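You operate a simulated robot arm through the tools that you are given. There is no shell and no other tool. Be economical: measure what you need, move in short steps, check, and stop when the job is done.

You are at the controls of a simulated robot arm. One attempt, no reset.

TASK
Take the purple bow tie and leave it on the long white table top. Then press the clean box key two times. Then fetch the blue memory card and stand it on the purple-topped cable cover. The order counts. Set down upright: blue memory card.

The check looks at the end state, three seconds after you hand in, the way a careful person would. Anything else that was tipped, shoved, dropped, spilled or broken makes it a failure. A push-on lid holds only when it is set on centred and level and pressed home; a screw cap is set on level and turned clockwise until tight.

THE ROBOT
A 6-joint arm with a two-finger parallel gripper on a trunk, on a base that drives. Base frame: it is fixed to the floor where the robot stands at the start and does not move with it; the origin is under the middle of the robot, x ahead of it, y to its left, z up. Units: mm, rad, N and s.
Its first joint turns from -2.897 to 2.897 rad. Places, roughly: blue memory card [-1750, 1250, 1000]; clean box key [600, -800, 1000]; long white table top [-2400, 3000, 700]; purple bow tie (12x6x2 cm) [500, 0, 100]; purple-topped cable cover [-3750, -500, 250]. Payload 4.1 kg.
Tool frame: the origin (TCP) lies between the finger pads and is the grasp point; the fingertips stand 23 mm ahead of it; z points along the fingers, y is the line along which they close. Largest opening 94 mm; finger width 38, thickness 10; the body of the gripper, 54 by 96 mm, starts 39 mm behind the TCP.
Orientation is that of the tool frame in the base frame, as a unit quaternion [x, y, z, w]. With the fingers straight down and closing along the base's y, the tool's x points along the base's -x, its y along +y and its z along -z.

THE INTERFACE
- The arm moves only by the tool step_arm. Its argument "steps" is a list of rows, each an object of numbers (a shift or turn left out is 0, a gripper value left out holds the last): "rx", "ry", "rz": the turn, a rotation vector about the tool's x, y, z in rad; "x", "y", "z": the shift along the tool's x, y, z in mm; "fingers": the closure in counts, from 0 (fully open) to 255 (shut). In form: [{"rx": .., "ry": .., "rz": .., "x": .., "y": .., "z": .., "fingers": ..}, ...]. A call has 1 to 8 rows; each row is the pose to reach, as a shift and turn from the pose commanded when the call began, along the tool's axes at that moment. Each row takes 0.2 s and may step no farther than 50 mm and 0.15 rad from the row before; otherwise, or with a gripper value out of range, the whole call is refused. Where a pose cannot be reached the arm comes as near as it can. A force on the tool above 40 N (or 10 N above the force at the start of the call, whichever is more), or a blocked arm, ends the call early, and 0.2 s more pass. The fingers move at their own pace (about 45 mm/s each) and stop on an object; they squeeze with about 29 N. The grip force told is the motor's: it shows also when the fingers shut on nothing. Time passes only in rows, and 0.2 s behind the last, so rows that repeat a pose let the fingers close. The reply holds the time, the measured pose of the TCP, the force on the tool along the base axes, the opening and the grip force, in the units named above and with some noise, with the torque about the TCP (base axes, N m) and any sound that the robot's microphone picked up.
- Cameras (640 x 400 px; columns grow to the right, rows downward): "scene" is now at [1.9, 110.4, 1420.1]; the picture's right is [-0.67, -0.75, 0.00], its down [-0.50, 0.44, -0.75] and it looks along [0.56, -0.50, -0.67] (base axes); focal length 215 px, centre (320, 200). "wrist" rides on the gripper at [86, 16, -75] in the tool frame; the picture's right is [-0.18, 0.98, 0.00], its down [-0.58, -0.11, -0.81] and it looks along [-0.79, -0.15, 0.59] (tool axes); focal length 243 px, centre (320, 200).
- grab_frame(camera): a new picture of that camera. No time passes.
- slide_trunk(by): slides the trunk up (or, below 0, down) by that many mm; the arm and the scene camera ride with it, the base frame stays. It gives what a move gives, with no picture.
- drive_base(legs): drives the robot by 1 to 6 legs, each [ahead, turn to the left] in mm and rad, along the robot's own axes; the way and the turn of a leg run together, so that a leg with both is an arc; at most 1500 mm and 3.142 rad a leg. The arm and the cameras ride along, it lands a little off, and it stops where it bumps. It gives what a move gives.
- turn_head(pan, tilt): turns the head with the scene camera to pan (to the left, within 2.705 rad either way) and tilt (down, from -0.506 to 1.204), counted from straight ahead of the robot. It gives what a move gives.
- measure_at(camera, pixels): there is no depth. For up to 12 entries [column, row, z] of the newest picture of that camera ("zoom" is the newest enlarged one), the place [x, y] in the base frame at which the ray of that pixel passes the height z, good to about 2 mm. No time passes.
- inspect(camera, box): a new picture of the part [left, top, right, bottom] of that camera's present view, enlarged. No time passes.
- hand_in(): hands the job in; it is judged then, once.

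Go step by step. Measure first, check grasps and placings, and put right what went wrong. The budget is 110 turns and 90 pictures, counting those below and the enlarged ones. Unless the task says otherwise, let go and move clear before handing in, and close with one line.

The tools are called as name(argument=value, ...) on one line, values as JSON. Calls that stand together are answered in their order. step_arm: Moves the arm, as the interface text tells. Its arguments: {"type":"object","properties":{"steps":{"type":"array"}},"required":["steps"]} The other tools are called the same way: slide_trunk (by) slides the trunk up or down; drive_base (legs) drives the base; turn_head (pan, tilt) turns the head that bears the scene camera; grab_frame (camera) takes a picture; measure_at (camera, pixels) gives the place at which the rays of pixels pass given heights; inspect (camera, box) takes an enlarged picture of a part of a camera's view; hand_in () hands the job in.

At the start:

```text
time: 0.0
position: [372.6, -213.5, 1251.3]
ee_rot: [0.003, 1.0, -0.001, 0.003]
ft_force: [-0.6, 0.6, 0.4]
ft_torque: [0.05, 0.01, 0.0]
opening: 93.9
grasp_force: 0.2
trunk travel left (down, up): [-379.0, 211.0]
robot x, y, heading: [2.3, -2.5, -0.002]
head pan, tilt: [-0.73, 0.728]
```

scene: 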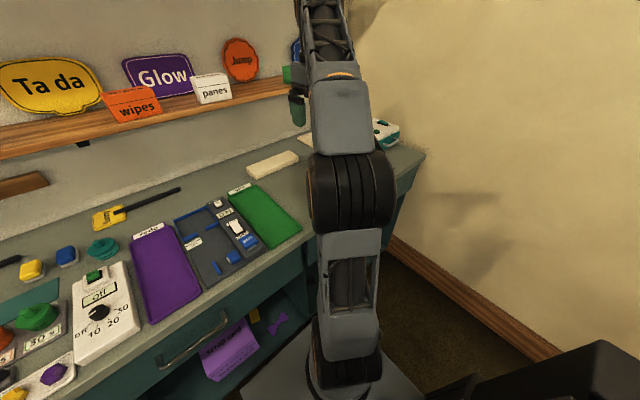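
wrist: 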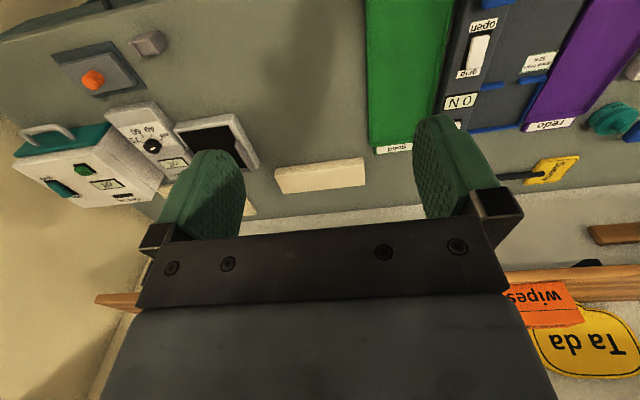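

The first scene picture shows a purple bow-shaped thing near (278,322) in a low compartment under the counter. I'll look closer at it and at the wider surroundings.

inspect(camera="scene", box=[180, 270, 340, 400])

turn_head(pan=0.0, tilt=1.1)

grab_frame(camera="scene")

```text
3.08 times, centred on (260, 335) of scene
```

zoom: 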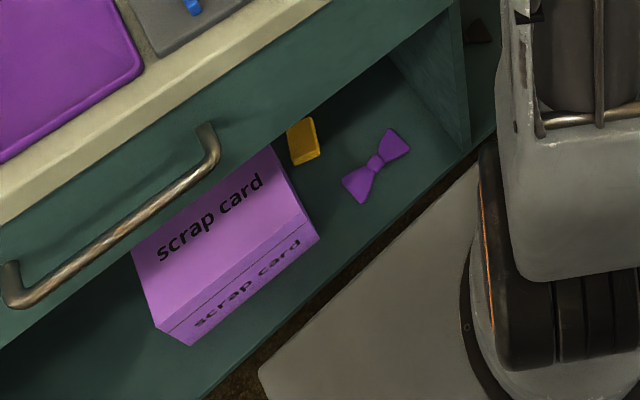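

```text
time: 1.1
position: [372.1, -214.5, 1250.0]
ee_rot: [0.003, 1.0, -0.001, 0.002]
ft_force: [-0.6, 0.6, 0.5]
ft_torque: [0.01, 0.0, 0.02]
opening: 94.1
grasp_force: 0.1
trunk travel left (down, up): [-379.0, 211.0]
robot x, y, heading: [-2.2, -0.7, -0.004]
head pan, tilt: [0.0, 1.1]
```

```text
86 pictures are left
```

scene: 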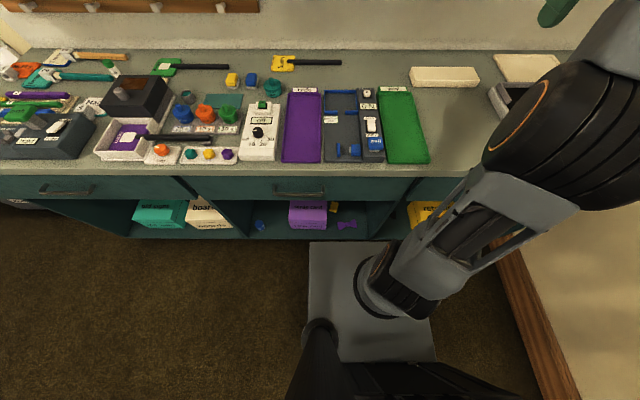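

The bow tie is at (347,224) on a low shelf in front of the robot, under the counter. I'll measure it, the shelf edges and the counter edges.

inspect(camera="scene", box=[240, 160, 440, 285])

measure_at(camera="scene", pixels=[[347, 224, 110], [347, 240, 90], [280, 176, 950], [280, 165, 950], [250, 238, 100], [340, 200, 400], [340, 200, 600], [340, 230, 100], [340, 219, 100]])

```text
3.20 times, centred on (340, 222) of scene
```

zoom: 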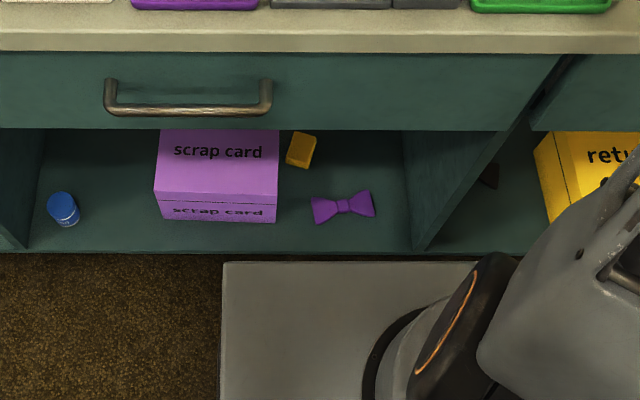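

```text
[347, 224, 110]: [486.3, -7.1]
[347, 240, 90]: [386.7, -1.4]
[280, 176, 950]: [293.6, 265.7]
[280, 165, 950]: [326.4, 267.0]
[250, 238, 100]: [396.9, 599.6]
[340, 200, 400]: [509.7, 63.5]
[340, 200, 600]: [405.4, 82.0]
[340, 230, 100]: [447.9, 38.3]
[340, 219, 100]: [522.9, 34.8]
```

The tie lies about (490,-5) at z~105, roughly 100 mm inside the cavity (shelf front edge at x≈390). Before backing up, I'll look around the room.

turn_head(pan=1.5, tilt=0.4)

grab_frame(camera="scene")

turn_head(pan=2.7, tilt=0.4)

grab_frame(camera="scene")

turn_head(pan=-2.5, tilt=0.5)

grab_frame(camera="scene")

```text
time: 2.7
position: [372.9, -213.5, 1250.7]
ee_rot: [0.002, 1.0, -0.001, 0.001]
ft_force: [0.1, 0.7, -0.1]
ft_torque: [-0.01, -0.01, 0.0]
opening: 94.3
grasp_force: 0.0
trunk travel left (down, up): [-379.0, 211.0]
robot x, y, heading: [1.2, 4.5, 0.0]
head pan, tilt: [1.499, 0.4]
```

```text
84 pictures are left
```

scene: 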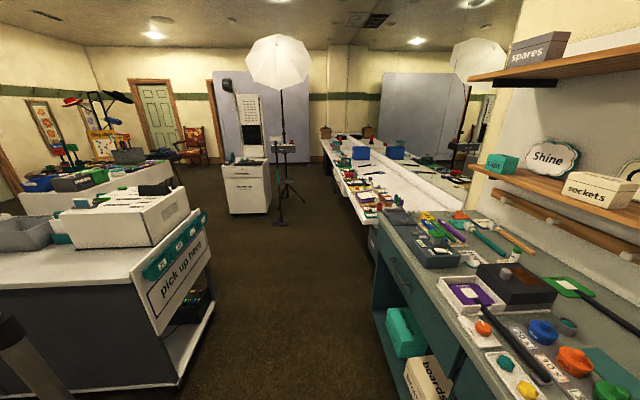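

```text
time: 4.1
position: [373.8, -214.0, 1251.7]
ee_rot: [0.002, 1.0, -0.001, 0.001]
ft_force: [-0.4, -0.5, -0.3]
ft_torque: [0.02, 0.02, -0.04]
opening: 93.7
grasp_force: 0.1
trunk travel left (down, up): [-379.0, 211.0]
robot x, y, heading: [-0.4, 0.5, -0.003]
head pan, tilt: [2.7, 0.4]
```

```text
83 pictures are left
```

scene: 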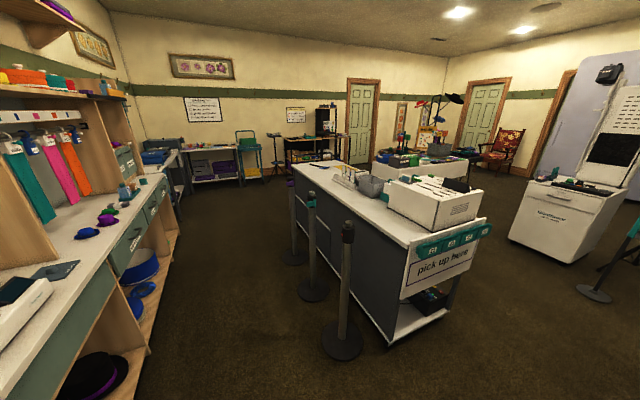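

```text
time: 8.2
position: [373.1, -214.2, 1250.8]
ee_rot: [0.002, 1.0, -0.001, 0.001]
ft_force: [0.1, -0.5, 0.1]
ft_torque: [0.03, -0.01, 0.01]
opening: 94.0
grasp_force: 0.1
trunk travel left (down, up): [-379.0, 211.0]
robot x, y, heading: [-3.3, -3.1, -0.0]
head pan, tilt: [-2.499, 0.499]
```

```text
82 pictures are left
```

scene: 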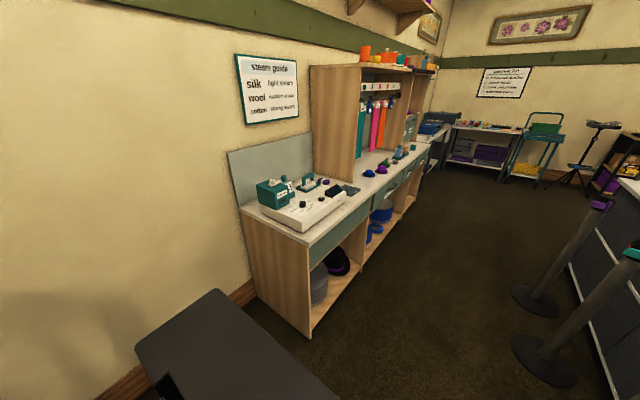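

The room is understood roughly: long white table beyond the pick-up counter to the back-left. I'll measure obstacles behind the robot in this last view (posts at (540,305), (555,375); white bench corner at (305,335)).

measure_at(camera="scene", pixels=[[540, 303, 0], [553, 370, 0], [308, 338, 0], [402, 195, 0], [215, 290, 400], [260, 340, 400]])

turn_head(pan=2.5, tilt=0.7)

grab_frame(camera="scene")

measure_at(camera="scene", pixels=[[320, 200, 0], [400, 200, 0], [480, 200, 0], [320, 100, 0], [400, 100, 0], [250, 200, 0]])

```text
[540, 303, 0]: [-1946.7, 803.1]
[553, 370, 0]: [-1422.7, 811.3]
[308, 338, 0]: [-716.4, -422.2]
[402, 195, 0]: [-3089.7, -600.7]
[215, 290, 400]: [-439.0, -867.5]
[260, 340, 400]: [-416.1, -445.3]
```

```text
time: 12.1
position: [372.6, -212.3, 1250.6]
ee_rot: [0.003, 1.0, -0.001, 0.002]
ft_force: [0.2, 1.6, 0.4]
ft_torque: [-0.01, 0.01, 0.0]
opening: 93.9
grasp_force: 0.1
trunk travel left (down, up): [-379.0, 211.0]
robot x, y, heading: [-2.5, 1.8, 0.002]
head pan, tilt: [2.499, 0.7]
```

```text
81 pictures are left
```

scene: 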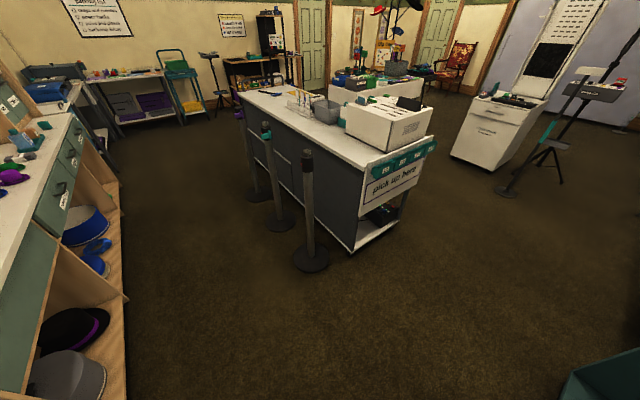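

```text
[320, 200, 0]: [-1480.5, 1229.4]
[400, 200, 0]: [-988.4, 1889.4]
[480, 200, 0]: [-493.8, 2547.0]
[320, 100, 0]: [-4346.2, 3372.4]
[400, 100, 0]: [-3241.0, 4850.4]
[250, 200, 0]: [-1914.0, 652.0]
```

The area directly behind is clear. I'll back up 350 mm so the arm clears the counter, and lower the trunk.

drive_base(legs=[[-350, 0]])

slide_trunk(by=-379)

turn_head(pan=0.0, tilt=0.8)

grab_frame(camera="scene")

```text
time: 14.3
position: [26.0, -213.9, 1251.4]
ee_rot: [0.002, 1.0, 0.0, 0.002]
ft_force: [-0.6, 0.4, -0.3]
ft_torque: [0.01, 0.0, -0.01]
opening: 93.9
grasp_force: 0.0
trunk travel left (down, up): [-379.0, 211.0]
robot x, y, heading: [-353.6, -3.0, -0.004]
head pan, tilt: [2.499, 0.7]
```

```text
time: 18.0
position: [25.4, -214.0, 873.1]
ee_rot: [0.004, 1.0, -0.001, 0.001]
ft_force: [0.4, -0.1, -0.4]
ft_torque: [0.01, -0.03, -0.01]
opening: 94.0
grasp_force: 0.1
trunk travel left (down, up): [0.0, 590.0]
robot x, y, heading: [-347.6, -1.1, -0.002]
head pan, tilt: [2.499, 0.7]
```

```text
time: 20.3
position: [25.0, -214.2, 871.8]
ee_rot: [0.003, 1.0, -0.001, 0.002]
ft_force: [0.8, 0.8, 1.3]
ft_torque: [0.0, -0.03, 0.03]
opening: 94.1
grasp_force: 0.0
trunk travel left (down, up): [0.0, 590.0]
robot x, y, heading: [-347.7, 0.1, -0.002]
head pan, tilt: [0.0, 0.799]
```

```text
80 pictures are left
```

scene: 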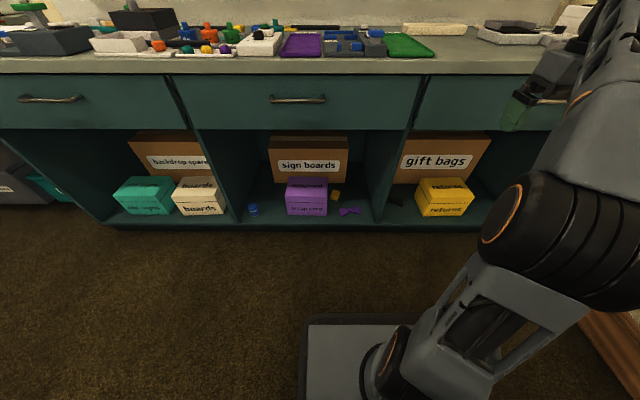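

The cavity is now in view: tie at (349,211), drawer bottom edge near row 130. I'll measure heights on the front plane.

measure_at(camera="scene", pixels=[[290, 130, 650], [290, 130, 550], [290, 75, 800], [290, 57, 870], [349, 211, 110], [300, 228, 90], [378, 222, 100], [342, 314, 300], [342, 314, 200], [342, 314, 50]])

inspect(camera="scene", box=[240, 120, 430, 240])

```text
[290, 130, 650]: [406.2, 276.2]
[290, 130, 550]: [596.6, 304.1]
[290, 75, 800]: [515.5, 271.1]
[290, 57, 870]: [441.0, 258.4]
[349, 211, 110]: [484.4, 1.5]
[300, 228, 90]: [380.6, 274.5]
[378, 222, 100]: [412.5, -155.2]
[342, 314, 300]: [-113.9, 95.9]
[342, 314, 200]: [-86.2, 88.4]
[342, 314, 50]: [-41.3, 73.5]
```

```text
3.33 times, centred on (335, 180) of scene
```

zoom: 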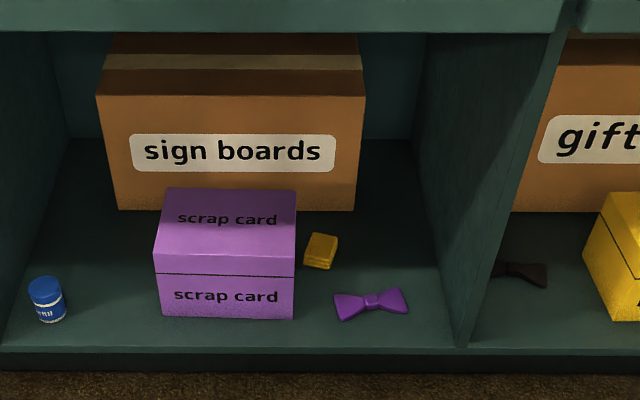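

The tie runs about along y, with the scrap-card box to its left and a divider to its right. I'll measure tie ends and the neighbours, then lower the arm outside the cavity, with the gripper turned -90° so it closes along x.

measure_at(camera="zoom", pixels=[[335, 305, 105], [407, 298, 105], [371, 300, 112], [342, 320, 95], [404, 311, 95], [294, 320, 92], [295, 272, 150], [468, 347, 92], [296, 200, 200]])

step_arm(steps=[{"z": 45, "y": 20, "rz": -0.14}, {"z": 90, "y": 40, "rz": -0.28}, {"z": 135, "y": 60, "rz": -0.42}, {"z": 180, "y": 80, "rz": -0.56}, {"z": 225, "y": 100, "rz": -0.7}, {"z": 270, "y": 120, "rz": -0.84}, {"z": 315, "y": 140, "rz": -0.98}, {"z": 360, "y": 160, "rz": -1.12}])

grab_frame(camera="scene")

```text
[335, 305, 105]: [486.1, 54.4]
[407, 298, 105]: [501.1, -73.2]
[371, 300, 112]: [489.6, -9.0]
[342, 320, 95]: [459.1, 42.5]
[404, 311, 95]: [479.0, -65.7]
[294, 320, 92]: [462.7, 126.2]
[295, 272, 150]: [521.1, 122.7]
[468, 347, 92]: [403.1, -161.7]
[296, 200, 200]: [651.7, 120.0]
```

```text
time: 22.1
position: [27.5, -54.8, 509.5]
ee_rot: [-0.531, 0.848, -0.002, 0.001]
ft_force: [0.8, 0.1, 0.5]
ft_torque: [-0.01, -0.02, 0.06]
opening: 94.0
grasp_force: 0.1
trunk travel left (down, up): [0.0, 590.0]
robot x, y, heading: [-351.7, -1.4, -0.003]
head pan, tilt: [0.0, 0.799]
```

```text
78 pictures are left
```

scene: 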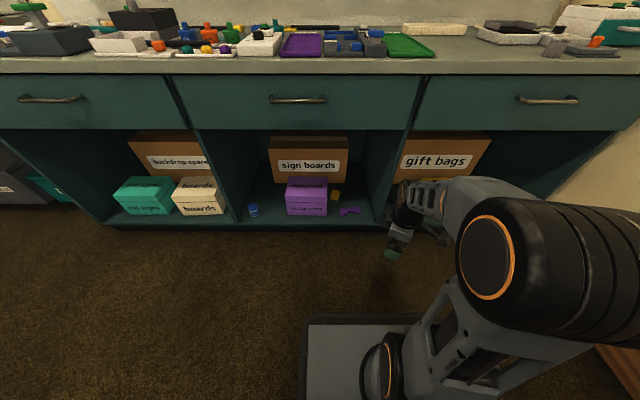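

Arm lowers freely. The tie's centre is ≈(489,-9), yawed about 0.12 rad. I'll finish lowering to z≈230 with the final yaw, outside the cavity.

step_arm(steps=[{"x": -9.3, "y": -4.1, "z": 40, "rz": -0.082}, {"x": -18.6, "y": -8.2, "z": 80, "rz": -0.163}, {"x": -27.9, "y": -12.3, "z": 120, "rz": -0.244}, {"x": -37.2, "y": -16.4, "z": 160, "rz": -0.326}, {"x": -46.5, "y": -20.5, "z": 200, "rz": -0.407}, {"x": -55.8, "y": -24.6, "z": 240, "rz": -0.488}, {"x": -65, "y": -28.5, "z": 280, "rz": -0.569}, {"x": -65, "y": -28.5, "z": 280, "rz": -0.569}])

grab_frame(camera="scene")

```text
time: 23.9
position: [82.1, -8.0, 230.0]
ee_rot: [0.746, -0.666, 0.002, 0.0]
ft_force: [-0.8, -0.3, -0.2]
ft_torque: [-0.02, 0.01, -0.01]
opening: 93.9
grasp_force: 0.1
trunk travel left (down, up): [0.0, 590.0]
robot x, y, heading: [-343.4, 0.4, -0.004]
head pan, tilt: [0.0, 0.799]
```

```text
77 pictures are left
```

scene: 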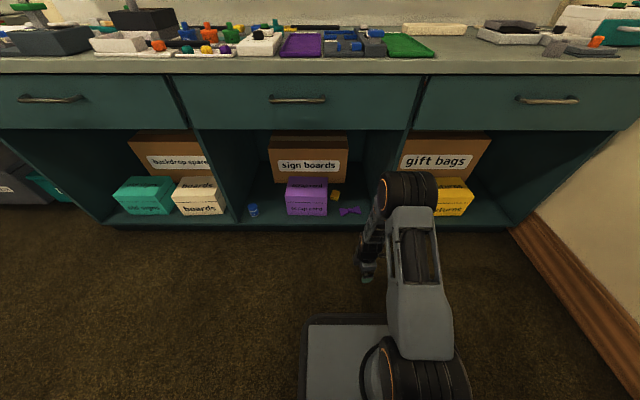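

The elbow (dark joint at (408,190)) is ahead and rather high, so it might hit the drawer front if I drive in now. I'll lower further outside and see where the elbow goes.

step_arm(steps=[{"z": 40}, {"z": 80}, {"z": 80}])

grab_frame(camera="scene")

grab_frame(camera="wrist")

```text
time: 24.7
position: [81.5, -10.3, 150.1]
ee_rot: [0.746, -0.666, 0.003, -0.001]
ft_force: [-0.6, -0.1, 0.7]
ft_torque: [-0.03, 0.01, -0.01]
opening: 93.9
grasp_force: 0.1
trunk travel left (down, up): [0.0, 590.0]
robot x, y, heading: [-347.3, 3.0, -0.001]
head pan, tilt: [0.0, 0.799]
```

```text
76 pictures are left
```

scene: 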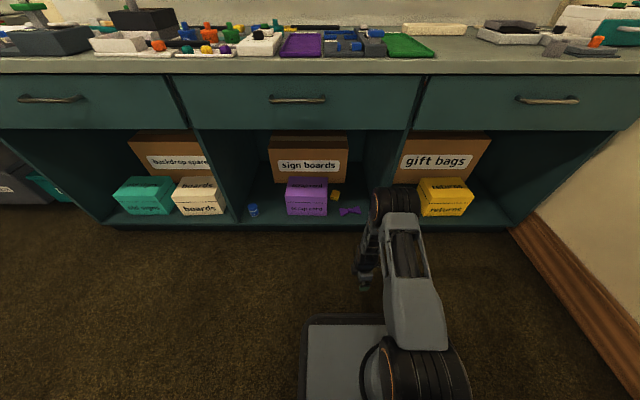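

```text
75 pictures are left
```

wrist: 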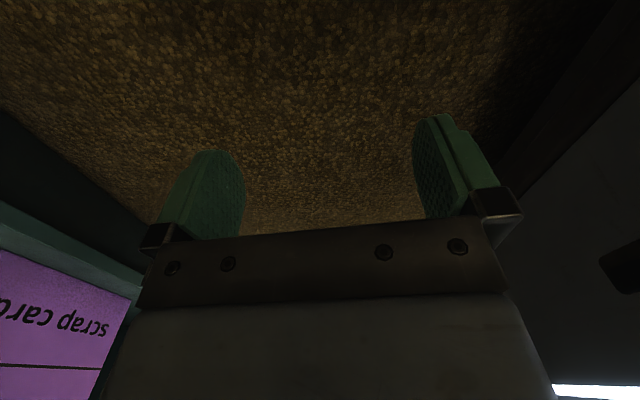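

The elbow is around z≈650 and would conflict with the drawer at this reach. Stretching the arm farther keeps the elbow low and outside, so I'll test how far the tool-down pose extends at this height.

step_arm(steps=[{"y": -30, "x": 3}, {"y": -60, "x": 6}, {"y": -90, "x": 9}, {"y": -120, "x": 12}, {"y": -150, "x": 15}, {"y": -150, "x": 15}])

grab_frame(camera="scene")

```text
time: 26.1
position: [233.3, -8.4, 150.7]
ee_rot: [0.745, -0.667, 0.002, 0.0]
ft_force: [0.3, 0.2, -0.2]
ft_torque: [-0.03, -0.02, 0.03]
opening: 94.1
grasp_force: 0.1
trunk travel left (down, up): [0.0, 590.0]
robot x, y, heading: [-345.9, 0.9, -0.005]
head pan, tilt: [0.0, 0.799]
```

```text
74 pictures are left
```

scene: 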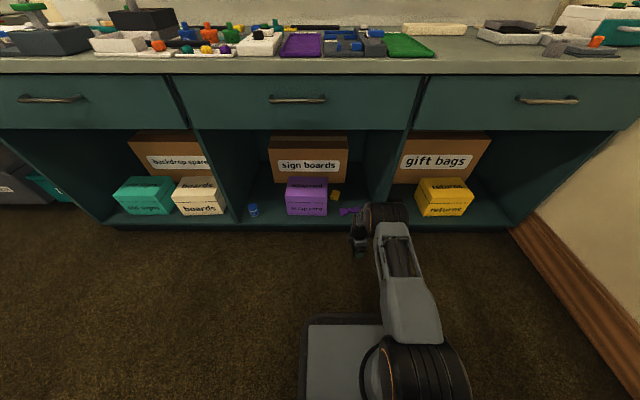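

Reach of 580 mm works and the elbow stays back and low. Driving ahead ~256 mm puts the TCP over the tie with the elbow still outside the cavity.

drive_base(legs=[[254, 0]])

grab_frame(camera="wrist")

grab_frame(camera="scene")

```text
time: 27.9
position: [485.6, -10.4, 149.7]
ee_rot: [0.746, -0.666, 0.002, 0.0]
ft_force: [0.1, 0.5, -0.4]
ft_torque: [0.0, 0.0, -0.01]
opening: 94.2
grasp_force: 0.1
trunk travel left (down, up): [0.0, 590.0]
robot x, y, heading: [-93.3, 0.8, -0.002]
head pan, tilt: [0.0, 0.799]
```

```text
73 pictures are left
```

wrist: 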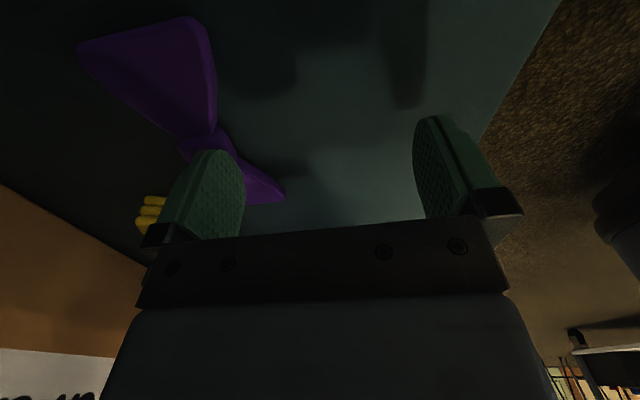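

```text
72 pictures are left
```

scene: 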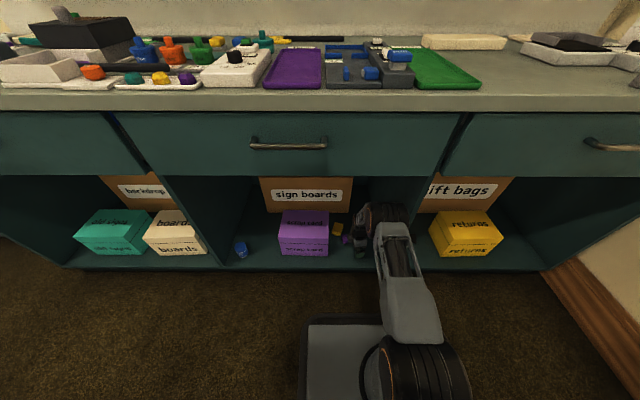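

The wrist view shows the tie's knot around (205,145), under the far finger. I'll measure it.

measure_at(camera="wrist", pixels=[[205, 143, 108], [80, 45, 105], [190, 18, 105], [217, 90, 105], [178, 135, 105], [283, 195, 100], [218, 128, 108], [182, 148, 108]])

inspect(camera="wrist", box=[60, 0, 340, 240])

```text
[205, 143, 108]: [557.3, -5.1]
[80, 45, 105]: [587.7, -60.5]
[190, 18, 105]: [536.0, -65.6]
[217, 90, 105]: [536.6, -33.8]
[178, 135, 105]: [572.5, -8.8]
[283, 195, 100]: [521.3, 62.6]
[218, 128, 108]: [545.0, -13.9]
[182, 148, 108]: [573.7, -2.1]
```

```text
1.67 times, centred on (200, 120) of wrist
```

zoom: 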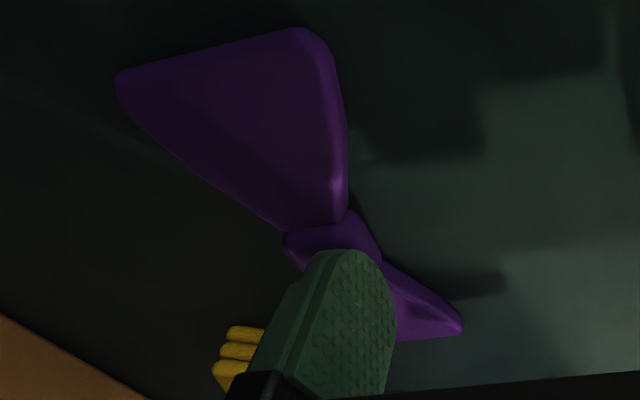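

The tie's pose changed: the shelf is evidently at about z=110, so a finger brushed the 20 mm tall tie and pushed it ~65 mm inward. I'll raise 40 mm and measure the tie and the neighbours again with z≈125.

step_arm(steps=[{"z": -25}, {"z": -50}, {"z": -50}])

grab_frame(camera="wrist")

inspect(camera="scene", box=[270, 170, 430, 270])

```text
time: 28.7
position: [487.2, -11.2, 198.7]
ee_rot: [0.745, -0.667, 0.0, 0.001]
ft_force: [0.3, -0.2, 0.4]
ft_torque: [-0.03, -0.04, 0.05]
opening: 93.9
grasp_force: 0.1
trunk travel left (down, up): [0.0, 590.0]
robot x, y, heading: [-95.6, 1.3, 0.001]
head pan, tilt: [0.0, 0.799]
```

```text
70 pictures are left
```

wrist: 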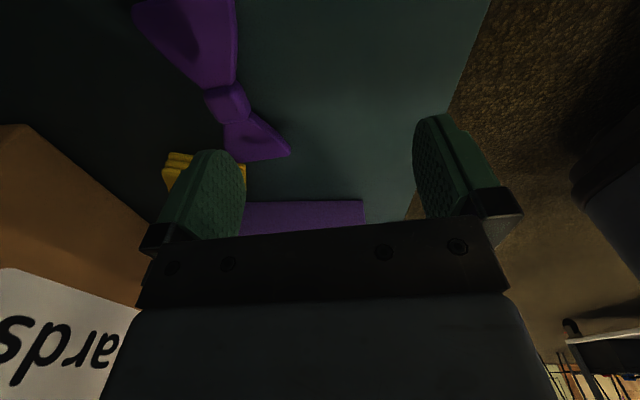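

```text
4.00 times, centred on (350, 220) of scene
```

zoom: 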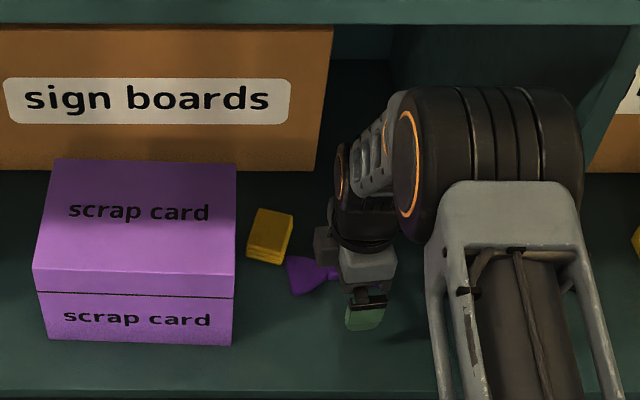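

Now the tie is clearer: knot at (228,103), left wing to (290,152). Measuring.

measure_at(camera="wrist", pixels=[[228, 103, 120], [228, 103, 105], [290, 152, 105], [290, 152, 115], [234, 158, 115], [136, 5, 115], [237, 5, 115], [166, 172, 130], [35, 125, 110], [209, 98, 118], [247, 100, 118]])

measure_at(camera="zoom", pixels=[[290, 295, 105], [290, 295, 115], [285, 260, 115], [330, 272, 120], [290, 215, 130], [235, 345, 110], [320, 170, 110], [246, 258, 110], [284, 265, 110]])

```text
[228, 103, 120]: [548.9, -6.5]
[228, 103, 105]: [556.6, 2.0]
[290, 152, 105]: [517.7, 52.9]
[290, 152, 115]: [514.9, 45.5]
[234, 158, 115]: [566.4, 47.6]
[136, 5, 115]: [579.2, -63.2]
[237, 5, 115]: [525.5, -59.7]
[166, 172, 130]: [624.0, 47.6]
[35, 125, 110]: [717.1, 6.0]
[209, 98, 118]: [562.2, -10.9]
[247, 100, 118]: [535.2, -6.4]
```

```text
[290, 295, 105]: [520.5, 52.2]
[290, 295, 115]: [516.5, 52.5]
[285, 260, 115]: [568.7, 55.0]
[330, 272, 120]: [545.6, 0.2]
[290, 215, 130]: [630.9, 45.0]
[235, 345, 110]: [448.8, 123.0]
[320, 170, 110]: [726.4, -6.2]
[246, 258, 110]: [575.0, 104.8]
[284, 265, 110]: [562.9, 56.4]
```

Both cameras agree: tie centre ≈(548,-4), axis still about along y. The yellow item at (624,47) stays clear of the fingers. I'll extend the arm 61 mm over it and descend to z≈150.

step_arm(steps=[{"y": -31, "x": 1}, {"y": -61, "x": 1}, {"y": -61, "x": 1, "z": 40}, {"y": -61, "x": 1, "z": 40}])

grab_frame(camera="wrist")

```text
time: 29.7
position: [547.1, -6.1, 159.3]
ee_rot: [0.746, -0.666, 0.002, -0.001]
ft_force: [0.1, 0.2, -0.2]
ft_torque: [-0.03, -0.03, 0.0]
opening: 94.0
grasp_force: 0.1
trunk travel left (down, up): [0.0, 590.0]
robot x, y, heading: [-98.7, -2.5, -0.0]
head pan, tilt: [0.0, 0.799]
```

```text
68 pictures are left
```

wrist: 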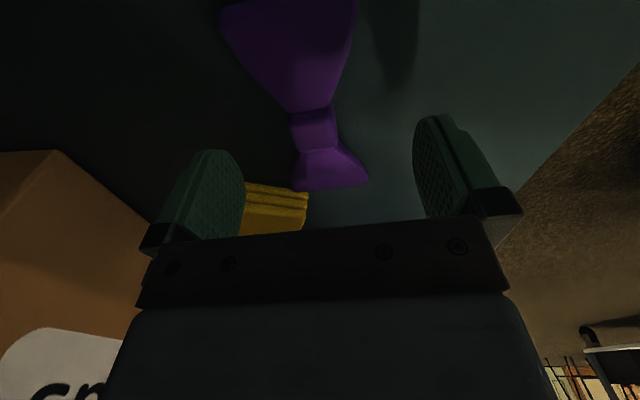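

The knot (313,125) lines up with the TCP's downward projection (≈(320,121)). Descending gently until contact or z≈118.

step_arm(steps=[{"z": 15}, {"z": 22}, {"z": 27}, {"z": 32}, {"z": 36}, {"z": 40}, {"z": 43}, {"z": 46}])

grab_frame(camera="wrist")

```text
time: 30.8
position: [548.6, -4.1, 132.7]
ee_rot: [0.745, -0.667, 0.001, 0.0]
ft_force: [-0.6, 1.3, 15.8]
ft_torque: [0.22, 0.87, -0.01]
opening: 94.0
grasp_force: 0.1
trunk travel left (down, up): [0.0, 590.0]
robot x, y, heading: [-97.9, -1.1, -0.004]
head pan, tilt: [0.0, 0.799]
stopped in row 5: the force on the tool passed its limit (the readings are from after the stop); the commanded pose is now the measured one
```

```text
67 pictures are left
```

wrist: 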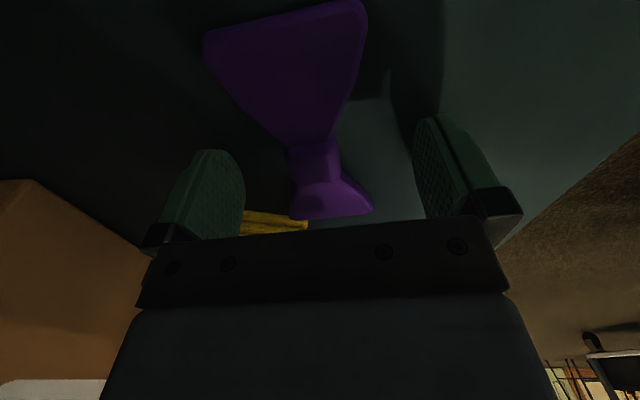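

Contact at z≈132 means the fingertips are on the shelf (z≈110). I'll raise 2 mm and close on the knot.

step_arm(steps=[{"z": -2, "fingers": 120}, {"z": -2, "fingers": 255}, {"z": -2}, {"z": -2}, {"z": -2}, {"z": -2}, {"z": -2}])

grab_frame(camera="wrist")

```text
time: 32.4
position: [548.6, -4.6, 132.7]
ee_rot: [0.745, -0.667, 0.001, 0.0]
ft_force: [4.9, -1.4, 9.4]
ft_torque: [0.22, -0.22, -0.11]
opening: 28.0
grasp_force: 29.4
trunk travel left (down, up): [0.0, 590.0]
robot x, y, heading: [-96.2, -3.2, 0.001]
head pan, tilt: [0.0, 0.799]
```

```text
66 pictures are left
```

wrist: 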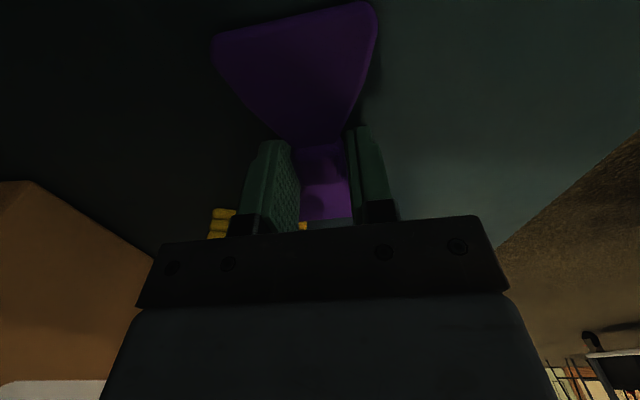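

The grip holds at 28 mm opening on the knot. Lift 90 mm, then back out of the cavity.

step_arm(steps=[{"z": -20}, {"z": -50}, {"z": -80}, {"z": -80}])

drive_base(legs=[[-350, 0]])

grab_frame(camera="wrist")

grab_frame(camera="scene")

```text
time: 33.4
position: [545.9, -4.2, 213.5]
ee_rot: [0.745, -0.667, 0.0, 0.002]
ft_force: [0.3, -0.3, -0.2]
ft_torque: [0.02, 0.01, -0.02]
opening: 27.8
grasp_force: 29.6
trunk travel left (down, up): [0.0, 590.0]
robot x, y, heading: [-98.1, -1.0, -0.003]
head pan, tilt: [0.0, 0.799]
```

```text
time: 35.6
position: [196.4, -2.1, 213.2]
ee_rot: [0.746, -0.666, 0.0, 0.001]
ft_force: [0.5, -0.8, 0.3]
ft_torque: [0.0, 0.0, 0.01]
opening: 27.5
grasp_force: 29.1
trunk travel left (down, up): [0.0, 590.0]
robot x, y, heading: [-442.0, -1.0, 0.006]
head pan, tilt: [0.0, 0.799]
```

```text
65 pictures are left
```

wrist: 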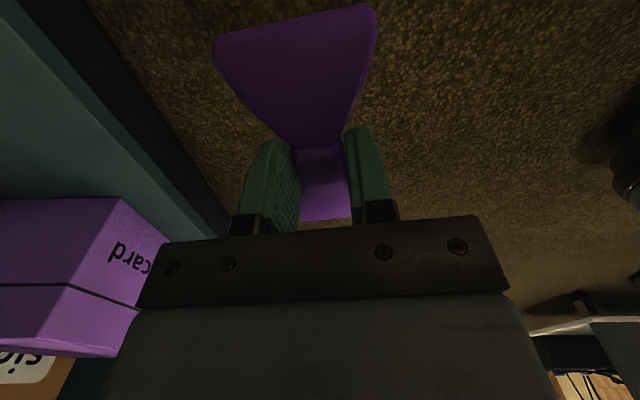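

```text
64 pictures are left
```

scene: 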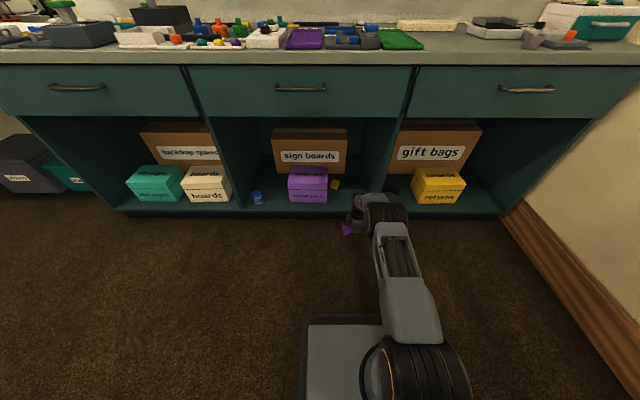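

The tie is held. I'll retract and raise the arm, raise the trunk, and look toward +y for the route to the long white table.

step_arm(steps=[{"z": -40, "y": 24}, {"z": -80, "y": 48}, {"z": -120, "y": 72}, {"z": -160, "y": 96}, {"z": -200, "y": 120}, {"z": -240, "y": 144}, {"z": -280, "y": 168}, {"z": -320, "y": 190}])

slide_trunk(by=420)

turn_head(pan=1.75, tilt=0.55)

grab_frame(camera="scene")

```text
time: 37.4
position: [9.1, -24.9, 533.4]
ee_rot: [0.746, -0.665, -0.001, 0.002]
ft_force: [-0.1, -0.3, -0.4]
ft_torque: [0.01, 0.02, 0.0]
opening: 27.3
grasp_force: 28.8
trunk travel left (down, up): [0.0, 590.0]
robot x, y, heading: [-444.3, -0.3, 0.005]
head pan, tilt: [0.0, 0.799]
```

```text
refused: 420 is not a number from -400 to 400
```

```text
time: 39.2
position: [9.2, -23.4, 534.4]
ee_rot: [0.747, -0.665, 0.0, 0.002]
ft_force: [0.2, 0.3, -0.5]
ft_torque: [-0.01, -0.03, 0.02]
opening: 27.5
grasp_force: 29.2
trunk travel left (down, up): [0.0, 590.0]
robot x, y, heading: [-446.7, -0.0, 0.004]
head pan, tilt: [1.751, 0.55]
```

```text
63 pictures are left
```

scene: 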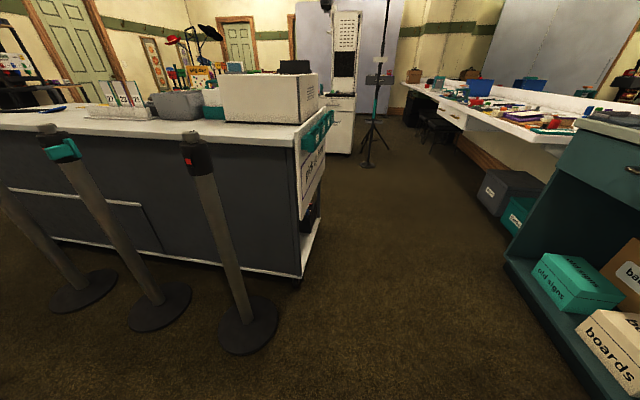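

I'll raise the trunk and measure the floor points that shape the route: post (248,328), counter end (302,278), (318,232), tripod (368,165), bin (495,212).

measure_at(camera="scene", pixels=[[248, 328, 0], [302, 278, 0], [320, 234, 0], [368, 165, 0], [495, 213, 0], [335, 152, 0], [510, 262, 0], [160, 305, 0], [300, 255, 0]])

slide_trunk(by=400)

grab_frame(camera="scene")

measure_at(camera="scene", pixels=[[320, 200, 0], [320, 150, 0], [200, 100, 700], [100, 100, 700], [200, 150, 900]])

```text
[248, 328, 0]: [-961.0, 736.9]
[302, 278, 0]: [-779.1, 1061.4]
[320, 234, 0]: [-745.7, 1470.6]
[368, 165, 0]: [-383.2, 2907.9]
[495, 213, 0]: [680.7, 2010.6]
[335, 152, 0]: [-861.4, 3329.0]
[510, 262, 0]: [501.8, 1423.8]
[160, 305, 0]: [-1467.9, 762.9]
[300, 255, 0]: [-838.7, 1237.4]
```

```text
time: 43.0
position: [11.2, -23.4, 933.9]
ee_rot: [0.747, -0.665, 0.0, 0.001]
ft_force: [1.0, -0.2, -0.6]
ft_torque: [0.01, -0.01, -0.03]
opening: 27.2
grasp_force: 28.6
trunk travel left (down, up): [-400.0, 190.0]
robot x, y, heading: [-445.5, 0.1, -0.002]
head pan, tilt: [1.751, 0.55]
```

```text
62 pictures are left
```

scene: 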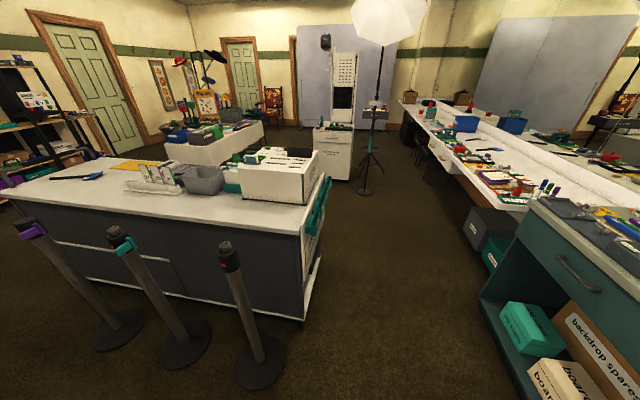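

```text
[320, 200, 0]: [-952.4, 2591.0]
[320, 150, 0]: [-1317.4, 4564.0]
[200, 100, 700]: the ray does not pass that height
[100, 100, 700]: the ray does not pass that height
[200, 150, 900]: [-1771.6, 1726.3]
```

The long white table is the white-clothed one near (210,145), beyond the pick-up counter (whose end face is at x≈-760, y 1060–1470). I'll drive out via the corridor: ahead 200, turn left, go 1300.

drive_base(legs=[[200, 0], [0, 1.5], [1300, 0]])

turn_head(pan=0.7, tilt=0.5)

grab_frame(camera="scene")

```text
time: 54.4
position: [-114.7, 1751.4, 933.8]
ee_rot: [1.0, 0.026, 0.001, 0.0]
ft_force: [0.6, -1.1, -0.6]
ft_torque: [0.0, 0.02, 0.0]
opening: 27.3
grasp_force: 30.1
trunk travel left (down, up): [-400.0, 190.0]
robot x, y, heading: [-165.5, 1298.1, 1.514]
head pan, tilt: [1.751, 0.55]
```

```text
time: 55.7
position: [-114.0, 1751.2, 934.2]
ee_rot: [1.0, 0.026, 0.001, 0.0]
ft_force: [0.3, -0.6, -0.1]
ft_torque: [0.01, 0.01, 0.02]
opening: 27.1
grasp_force: 28.9
trunk travel left (down, up): [-400.0, 190.0]
robot x, y, heading: [-166.6, 1294.1, 1.51]
head pan, tilt: [0.7, 0.499]
```

```text
61 pictures are left
```

scene: 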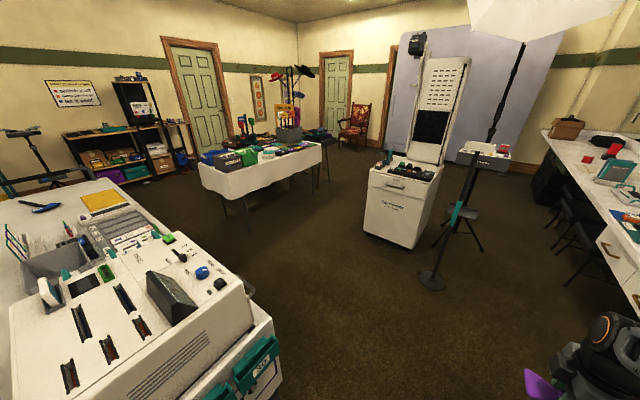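

The long table is clearly visible; its near edge runs (203,165)–(237,195)–(322,158). I'll zoom and measure.

inspect(camera="scene", box=[180, 100, 360, 220])

measure_at(camera="scene", pixels=[[237, 193, 700], [203, 166, 700], [322, 147, 700], [415, 250, 0], [365, 232, 0], [430, 282, 0], [245, 228, 0]])

```text
3.33 times, centred on (270, 160) of scene
```

zoom: 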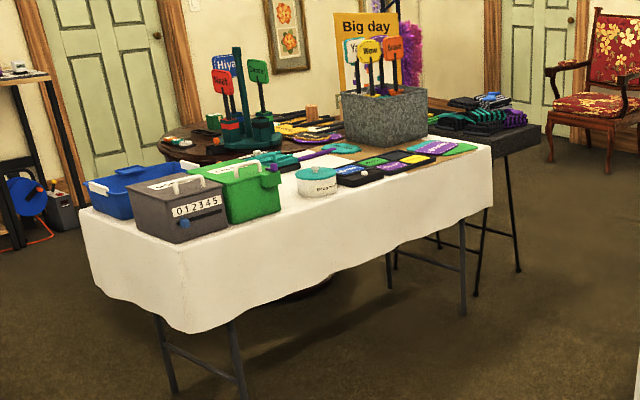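

```text
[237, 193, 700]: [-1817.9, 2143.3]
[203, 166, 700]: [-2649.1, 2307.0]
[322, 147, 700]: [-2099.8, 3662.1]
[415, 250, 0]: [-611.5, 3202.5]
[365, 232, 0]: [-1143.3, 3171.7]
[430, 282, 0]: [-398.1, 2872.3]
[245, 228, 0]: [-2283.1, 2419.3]
```

The table's near (east) edge is around x≈-2000, y 2400–3650, with a free strip in front of the items. I'll drive round via (-200,2000) and then west toward it, stopping short to look.

drive_base(legs=[[0, 0.109], [707, 0], [0, 1.012], [1300, 0]])

turn_head(pan=0.2, tilt=0.75)

grab_frame(camera="scene")

```text
time: 68.7
position: [-1687.6, 2884.7, 934.4]
ee_rot: [0.834, 0.552, 0.001, 0.0]
ft_force: [0.0, -0.1, -0.6]
ft_torque: [0.01, 0.03, 0.0]
opening: 27.5
grasp_force: 29.0
trunk travel left (down, up): [-400.0, 190.0]
robot x, y, heading: [-1308.4, 2641.4, 2.628]
head pan, tilt: [0.7, 0.499]
```

```text
time: 69.6
position: [-1688.0, 2885.2, 935.1]
ee_rot: [0.834, 0.552, 0.002, 0.0]
ft_force: [-0.2, -0.6, 0.1]
ft_torque: [0.0, 0.01, 0.05]
opening: 27.4
grasp_force: 28.7
trunk travel left (down, up): [-400.0, 190.0]
robot x, y, heading: [-1304.9, 2644.3, 2.629]
head pan, tilt: [0.201, 0.75]
```

```text
59 pictures are left
```

scene: 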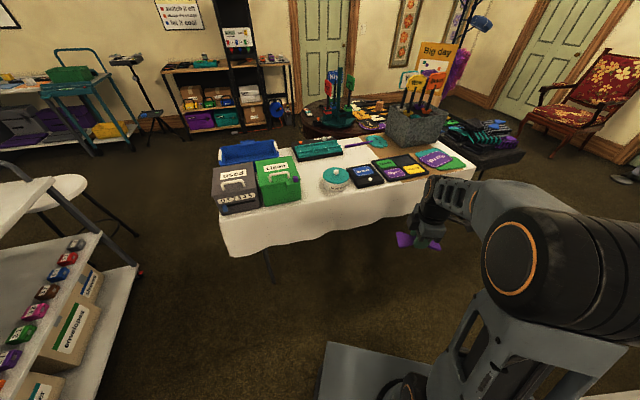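

Free white area lies in front of and beside the round pot, near (318,203) and (385,197). Zooming and measuring.

inspect(camera="scene", box=[200, 120, 490, 280])

measure_at(camera="scene", pixels=[[225, 222, 700], [474, 177, 700], [350, 210, 700], [335, 191, 700], [318, 200, 700], [300, 203, 700], [303, 160, 700], [365, 187, 700], [388, 183, 700], [318, 175, 700]])

```text
2.21 times, centred on (345, 200) of scene
```

zoom: 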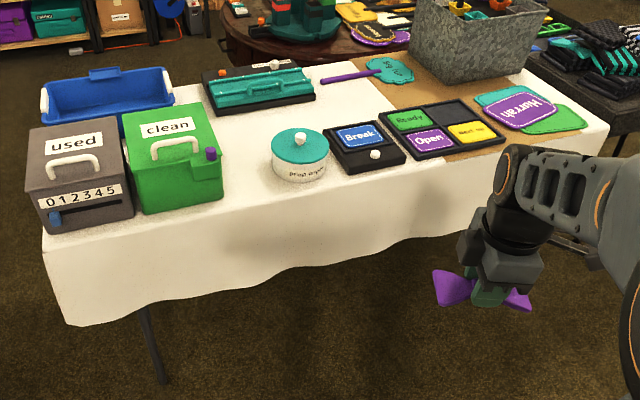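

```text
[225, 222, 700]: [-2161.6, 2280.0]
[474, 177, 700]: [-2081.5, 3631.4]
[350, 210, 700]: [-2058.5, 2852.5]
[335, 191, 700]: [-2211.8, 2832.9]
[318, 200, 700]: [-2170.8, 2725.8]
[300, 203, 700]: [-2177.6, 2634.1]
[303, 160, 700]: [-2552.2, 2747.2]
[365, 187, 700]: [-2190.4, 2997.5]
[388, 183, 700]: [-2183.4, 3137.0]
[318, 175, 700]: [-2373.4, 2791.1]
```

I'll measure candidate free spots in the zoom: the gap beside the pot (zoom (250,150)), and the area behind it (zoom (325,108)).

measure_at(camera="zoom", pixels=[[224, 200, 700], [274, 172, 700], [328, 178, 700], [260, 112, 700], [315, 102, 700], [328, 122, 700], [378, 110, 700], [352, 82, 700], [355, 174, 700], [45, 235, 700], [608, 128, 700], [248, 150, 700]])

turn_head(pan=0.3, tilt=0.6)

slide_trunk(by=190)

inspect(camera="scene", box=[220, 130, 460, 290])

```text
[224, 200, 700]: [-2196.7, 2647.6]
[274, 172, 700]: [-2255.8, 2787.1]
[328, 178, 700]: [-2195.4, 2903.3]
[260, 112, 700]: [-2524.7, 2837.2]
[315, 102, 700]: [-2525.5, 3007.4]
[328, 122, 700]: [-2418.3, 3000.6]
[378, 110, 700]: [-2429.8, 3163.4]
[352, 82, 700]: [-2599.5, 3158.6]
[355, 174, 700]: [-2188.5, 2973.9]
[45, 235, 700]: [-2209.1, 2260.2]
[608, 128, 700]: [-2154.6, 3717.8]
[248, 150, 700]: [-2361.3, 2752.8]
```

```text
time: 70.3
position: [-1688.8, 2885.7, 934.2]
ee_rot: [0.834, 0.552, 0.001, 0.0]
ft_force: [-0.7, 0.2, -0.8]
ft_torque: [0.01, -0.04, -0.02]
opening: 27.4
grasp_force: 29.2
trunk travel left (down, up): [-400.0, 190.0]
robot x, y, heading: [-1304.6, 2640.9, 2.625]
head pan, tilt: [0.3, 0.6]
```

```text
time: 72.4
position: [-1688.5, 2885.7, 1123.4]
ee_rot: [0.834, 0.552, 0.001, 0.0]
ft_force: [-0.2, 0.4, 0.2]
ft_torque: [0.01, -0.01, -0.01]
opening: 27.3
grasp_force: 28.7
trunk travel left (down, up): [-590.0, 0.0]
robot x, y, heading: [-1301.9, 2641.6, 2.623]
head pan, tilt: [0.3, 0.6]
```

```text
2.50 times, centred on (340, 210) of scene
```

zoom: 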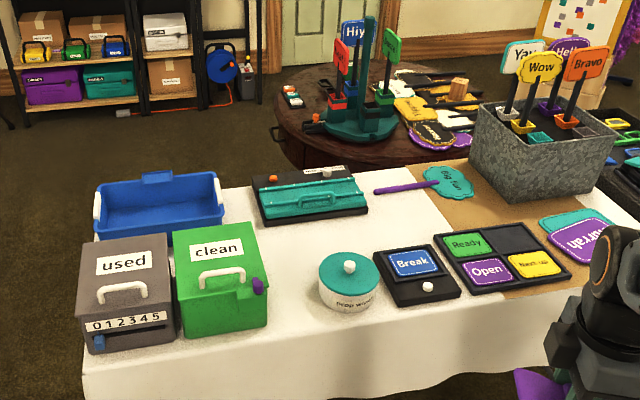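

Now a large clear white area is visible at zoom (325,235), between the teal organiser and the pot. I'll measure it and cross-check table height using the pot base and break box corners.

measure_at(camera="zoom", pixels=[[325, 235, 700], [325, 235, 740], [262, 226, 700], [368, 212, 700], [402, 304, 700], [402, 304, 740], [374, 250, 740], [318, 262, 800], [270, 325, 740], [268, 240, 740], [440, 260, 740], [350, 312, 740]])

inspect(camera="scene", box=[300, 180, 420, 270])

```text
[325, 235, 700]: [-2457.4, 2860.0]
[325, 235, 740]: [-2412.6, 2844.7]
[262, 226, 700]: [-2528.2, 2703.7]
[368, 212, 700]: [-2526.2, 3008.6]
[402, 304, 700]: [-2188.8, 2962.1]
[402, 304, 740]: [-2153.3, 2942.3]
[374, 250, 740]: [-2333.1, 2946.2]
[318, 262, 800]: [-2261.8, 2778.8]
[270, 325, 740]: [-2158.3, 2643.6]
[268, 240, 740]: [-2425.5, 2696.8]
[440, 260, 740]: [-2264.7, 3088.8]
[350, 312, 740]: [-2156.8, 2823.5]
```

```text
4.44 times, centred on (360, 225) of scene
```

zoom: 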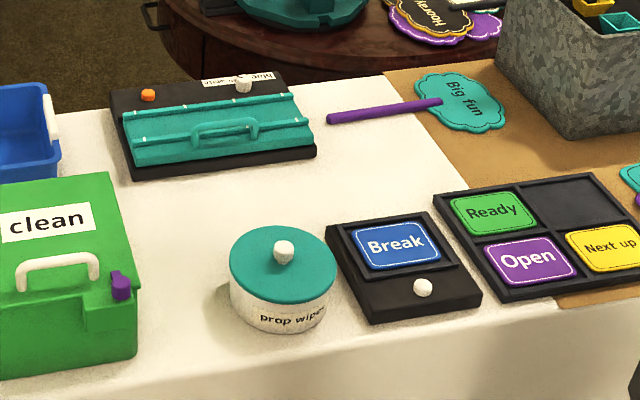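

Table height ≈700 is confirmed (organiser corner agrees in both views). The clear spot is about (-2420,2860). I'll drive to about (-1700,2860), face west and approach to x≈-1820.

drive_base(legs=[[452, 0], [0, 0.518], [120, 0]])

turn_head(pan=0.0, tilt=0.85)

grab_frame(camera="scene")

```text
time: 77.5
position: [-2281.5, 2887.2, 1122.4]
ee_rot: [0.665, 0.747, 0.002, 0.001]
ft_force: [-0.4, 0.0, -0.1]
ft_torque: [0.0, -0.03, 0.02]
opening: 27.4
grasp_force: 28.5
trunk travel left (down, up): [-590.0, 0.0]
robot x, y, heading: [-1827.2, 2866.2, -3.142]
head pan, tilt: [0.3, 0.6]
```

```text
time: 78.2
position: [-2280.0, 2886.8, 1123.0]
ee_rot: [0.664, 0.748, 0.001, 0.0]
ft_force: [-0.2, 0.6, -0.9]
ft_torque: [0.07, -0.01, 0.0]
opening: 27.3
grasp_force: 28.8
trunk travel left (down, up): [-590.0, 0.0]
robot x, y, heading: [-1822.1, 2865.9, -3.138]
head pan, tilt: [0.0, 0.85]
```

```text
55 pictures are left
```

scene: 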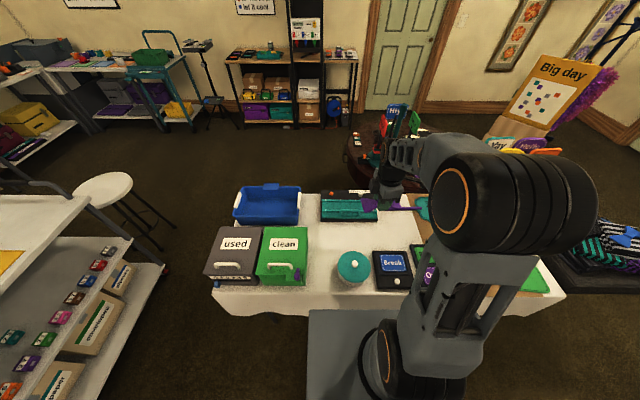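

Good view: clear area spans (310–400, 222–252). I'll measure its corners at z=700.

measure_at(camera="scene", pixels=[[340, 236, 700], [378, 236, 700], [320, 222, 700], [376, 221, 700], [310, 240, 800], [372, 252, 740], [341, 262, 780], [368, 262, 780], [355, 288, 700], [355, 253, 780]])

inspect(camera="scene", box=[280, 180, 460, 300])

```text
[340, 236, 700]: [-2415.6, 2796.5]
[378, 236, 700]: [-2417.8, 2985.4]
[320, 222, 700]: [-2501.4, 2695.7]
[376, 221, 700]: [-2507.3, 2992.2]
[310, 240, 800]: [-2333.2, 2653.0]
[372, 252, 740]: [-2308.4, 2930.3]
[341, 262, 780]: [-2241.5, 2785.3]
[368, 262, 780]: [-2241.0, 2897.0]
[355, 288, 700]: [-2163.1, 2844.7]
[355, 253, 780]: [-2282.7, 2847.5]
```

```text
3.33 times, centred on (370, 240) of scene
```

zoom: 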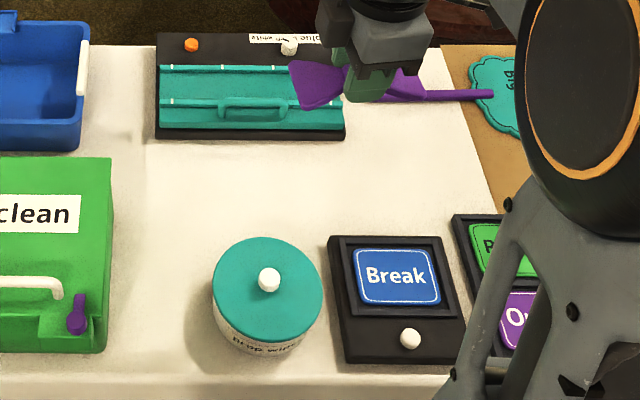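

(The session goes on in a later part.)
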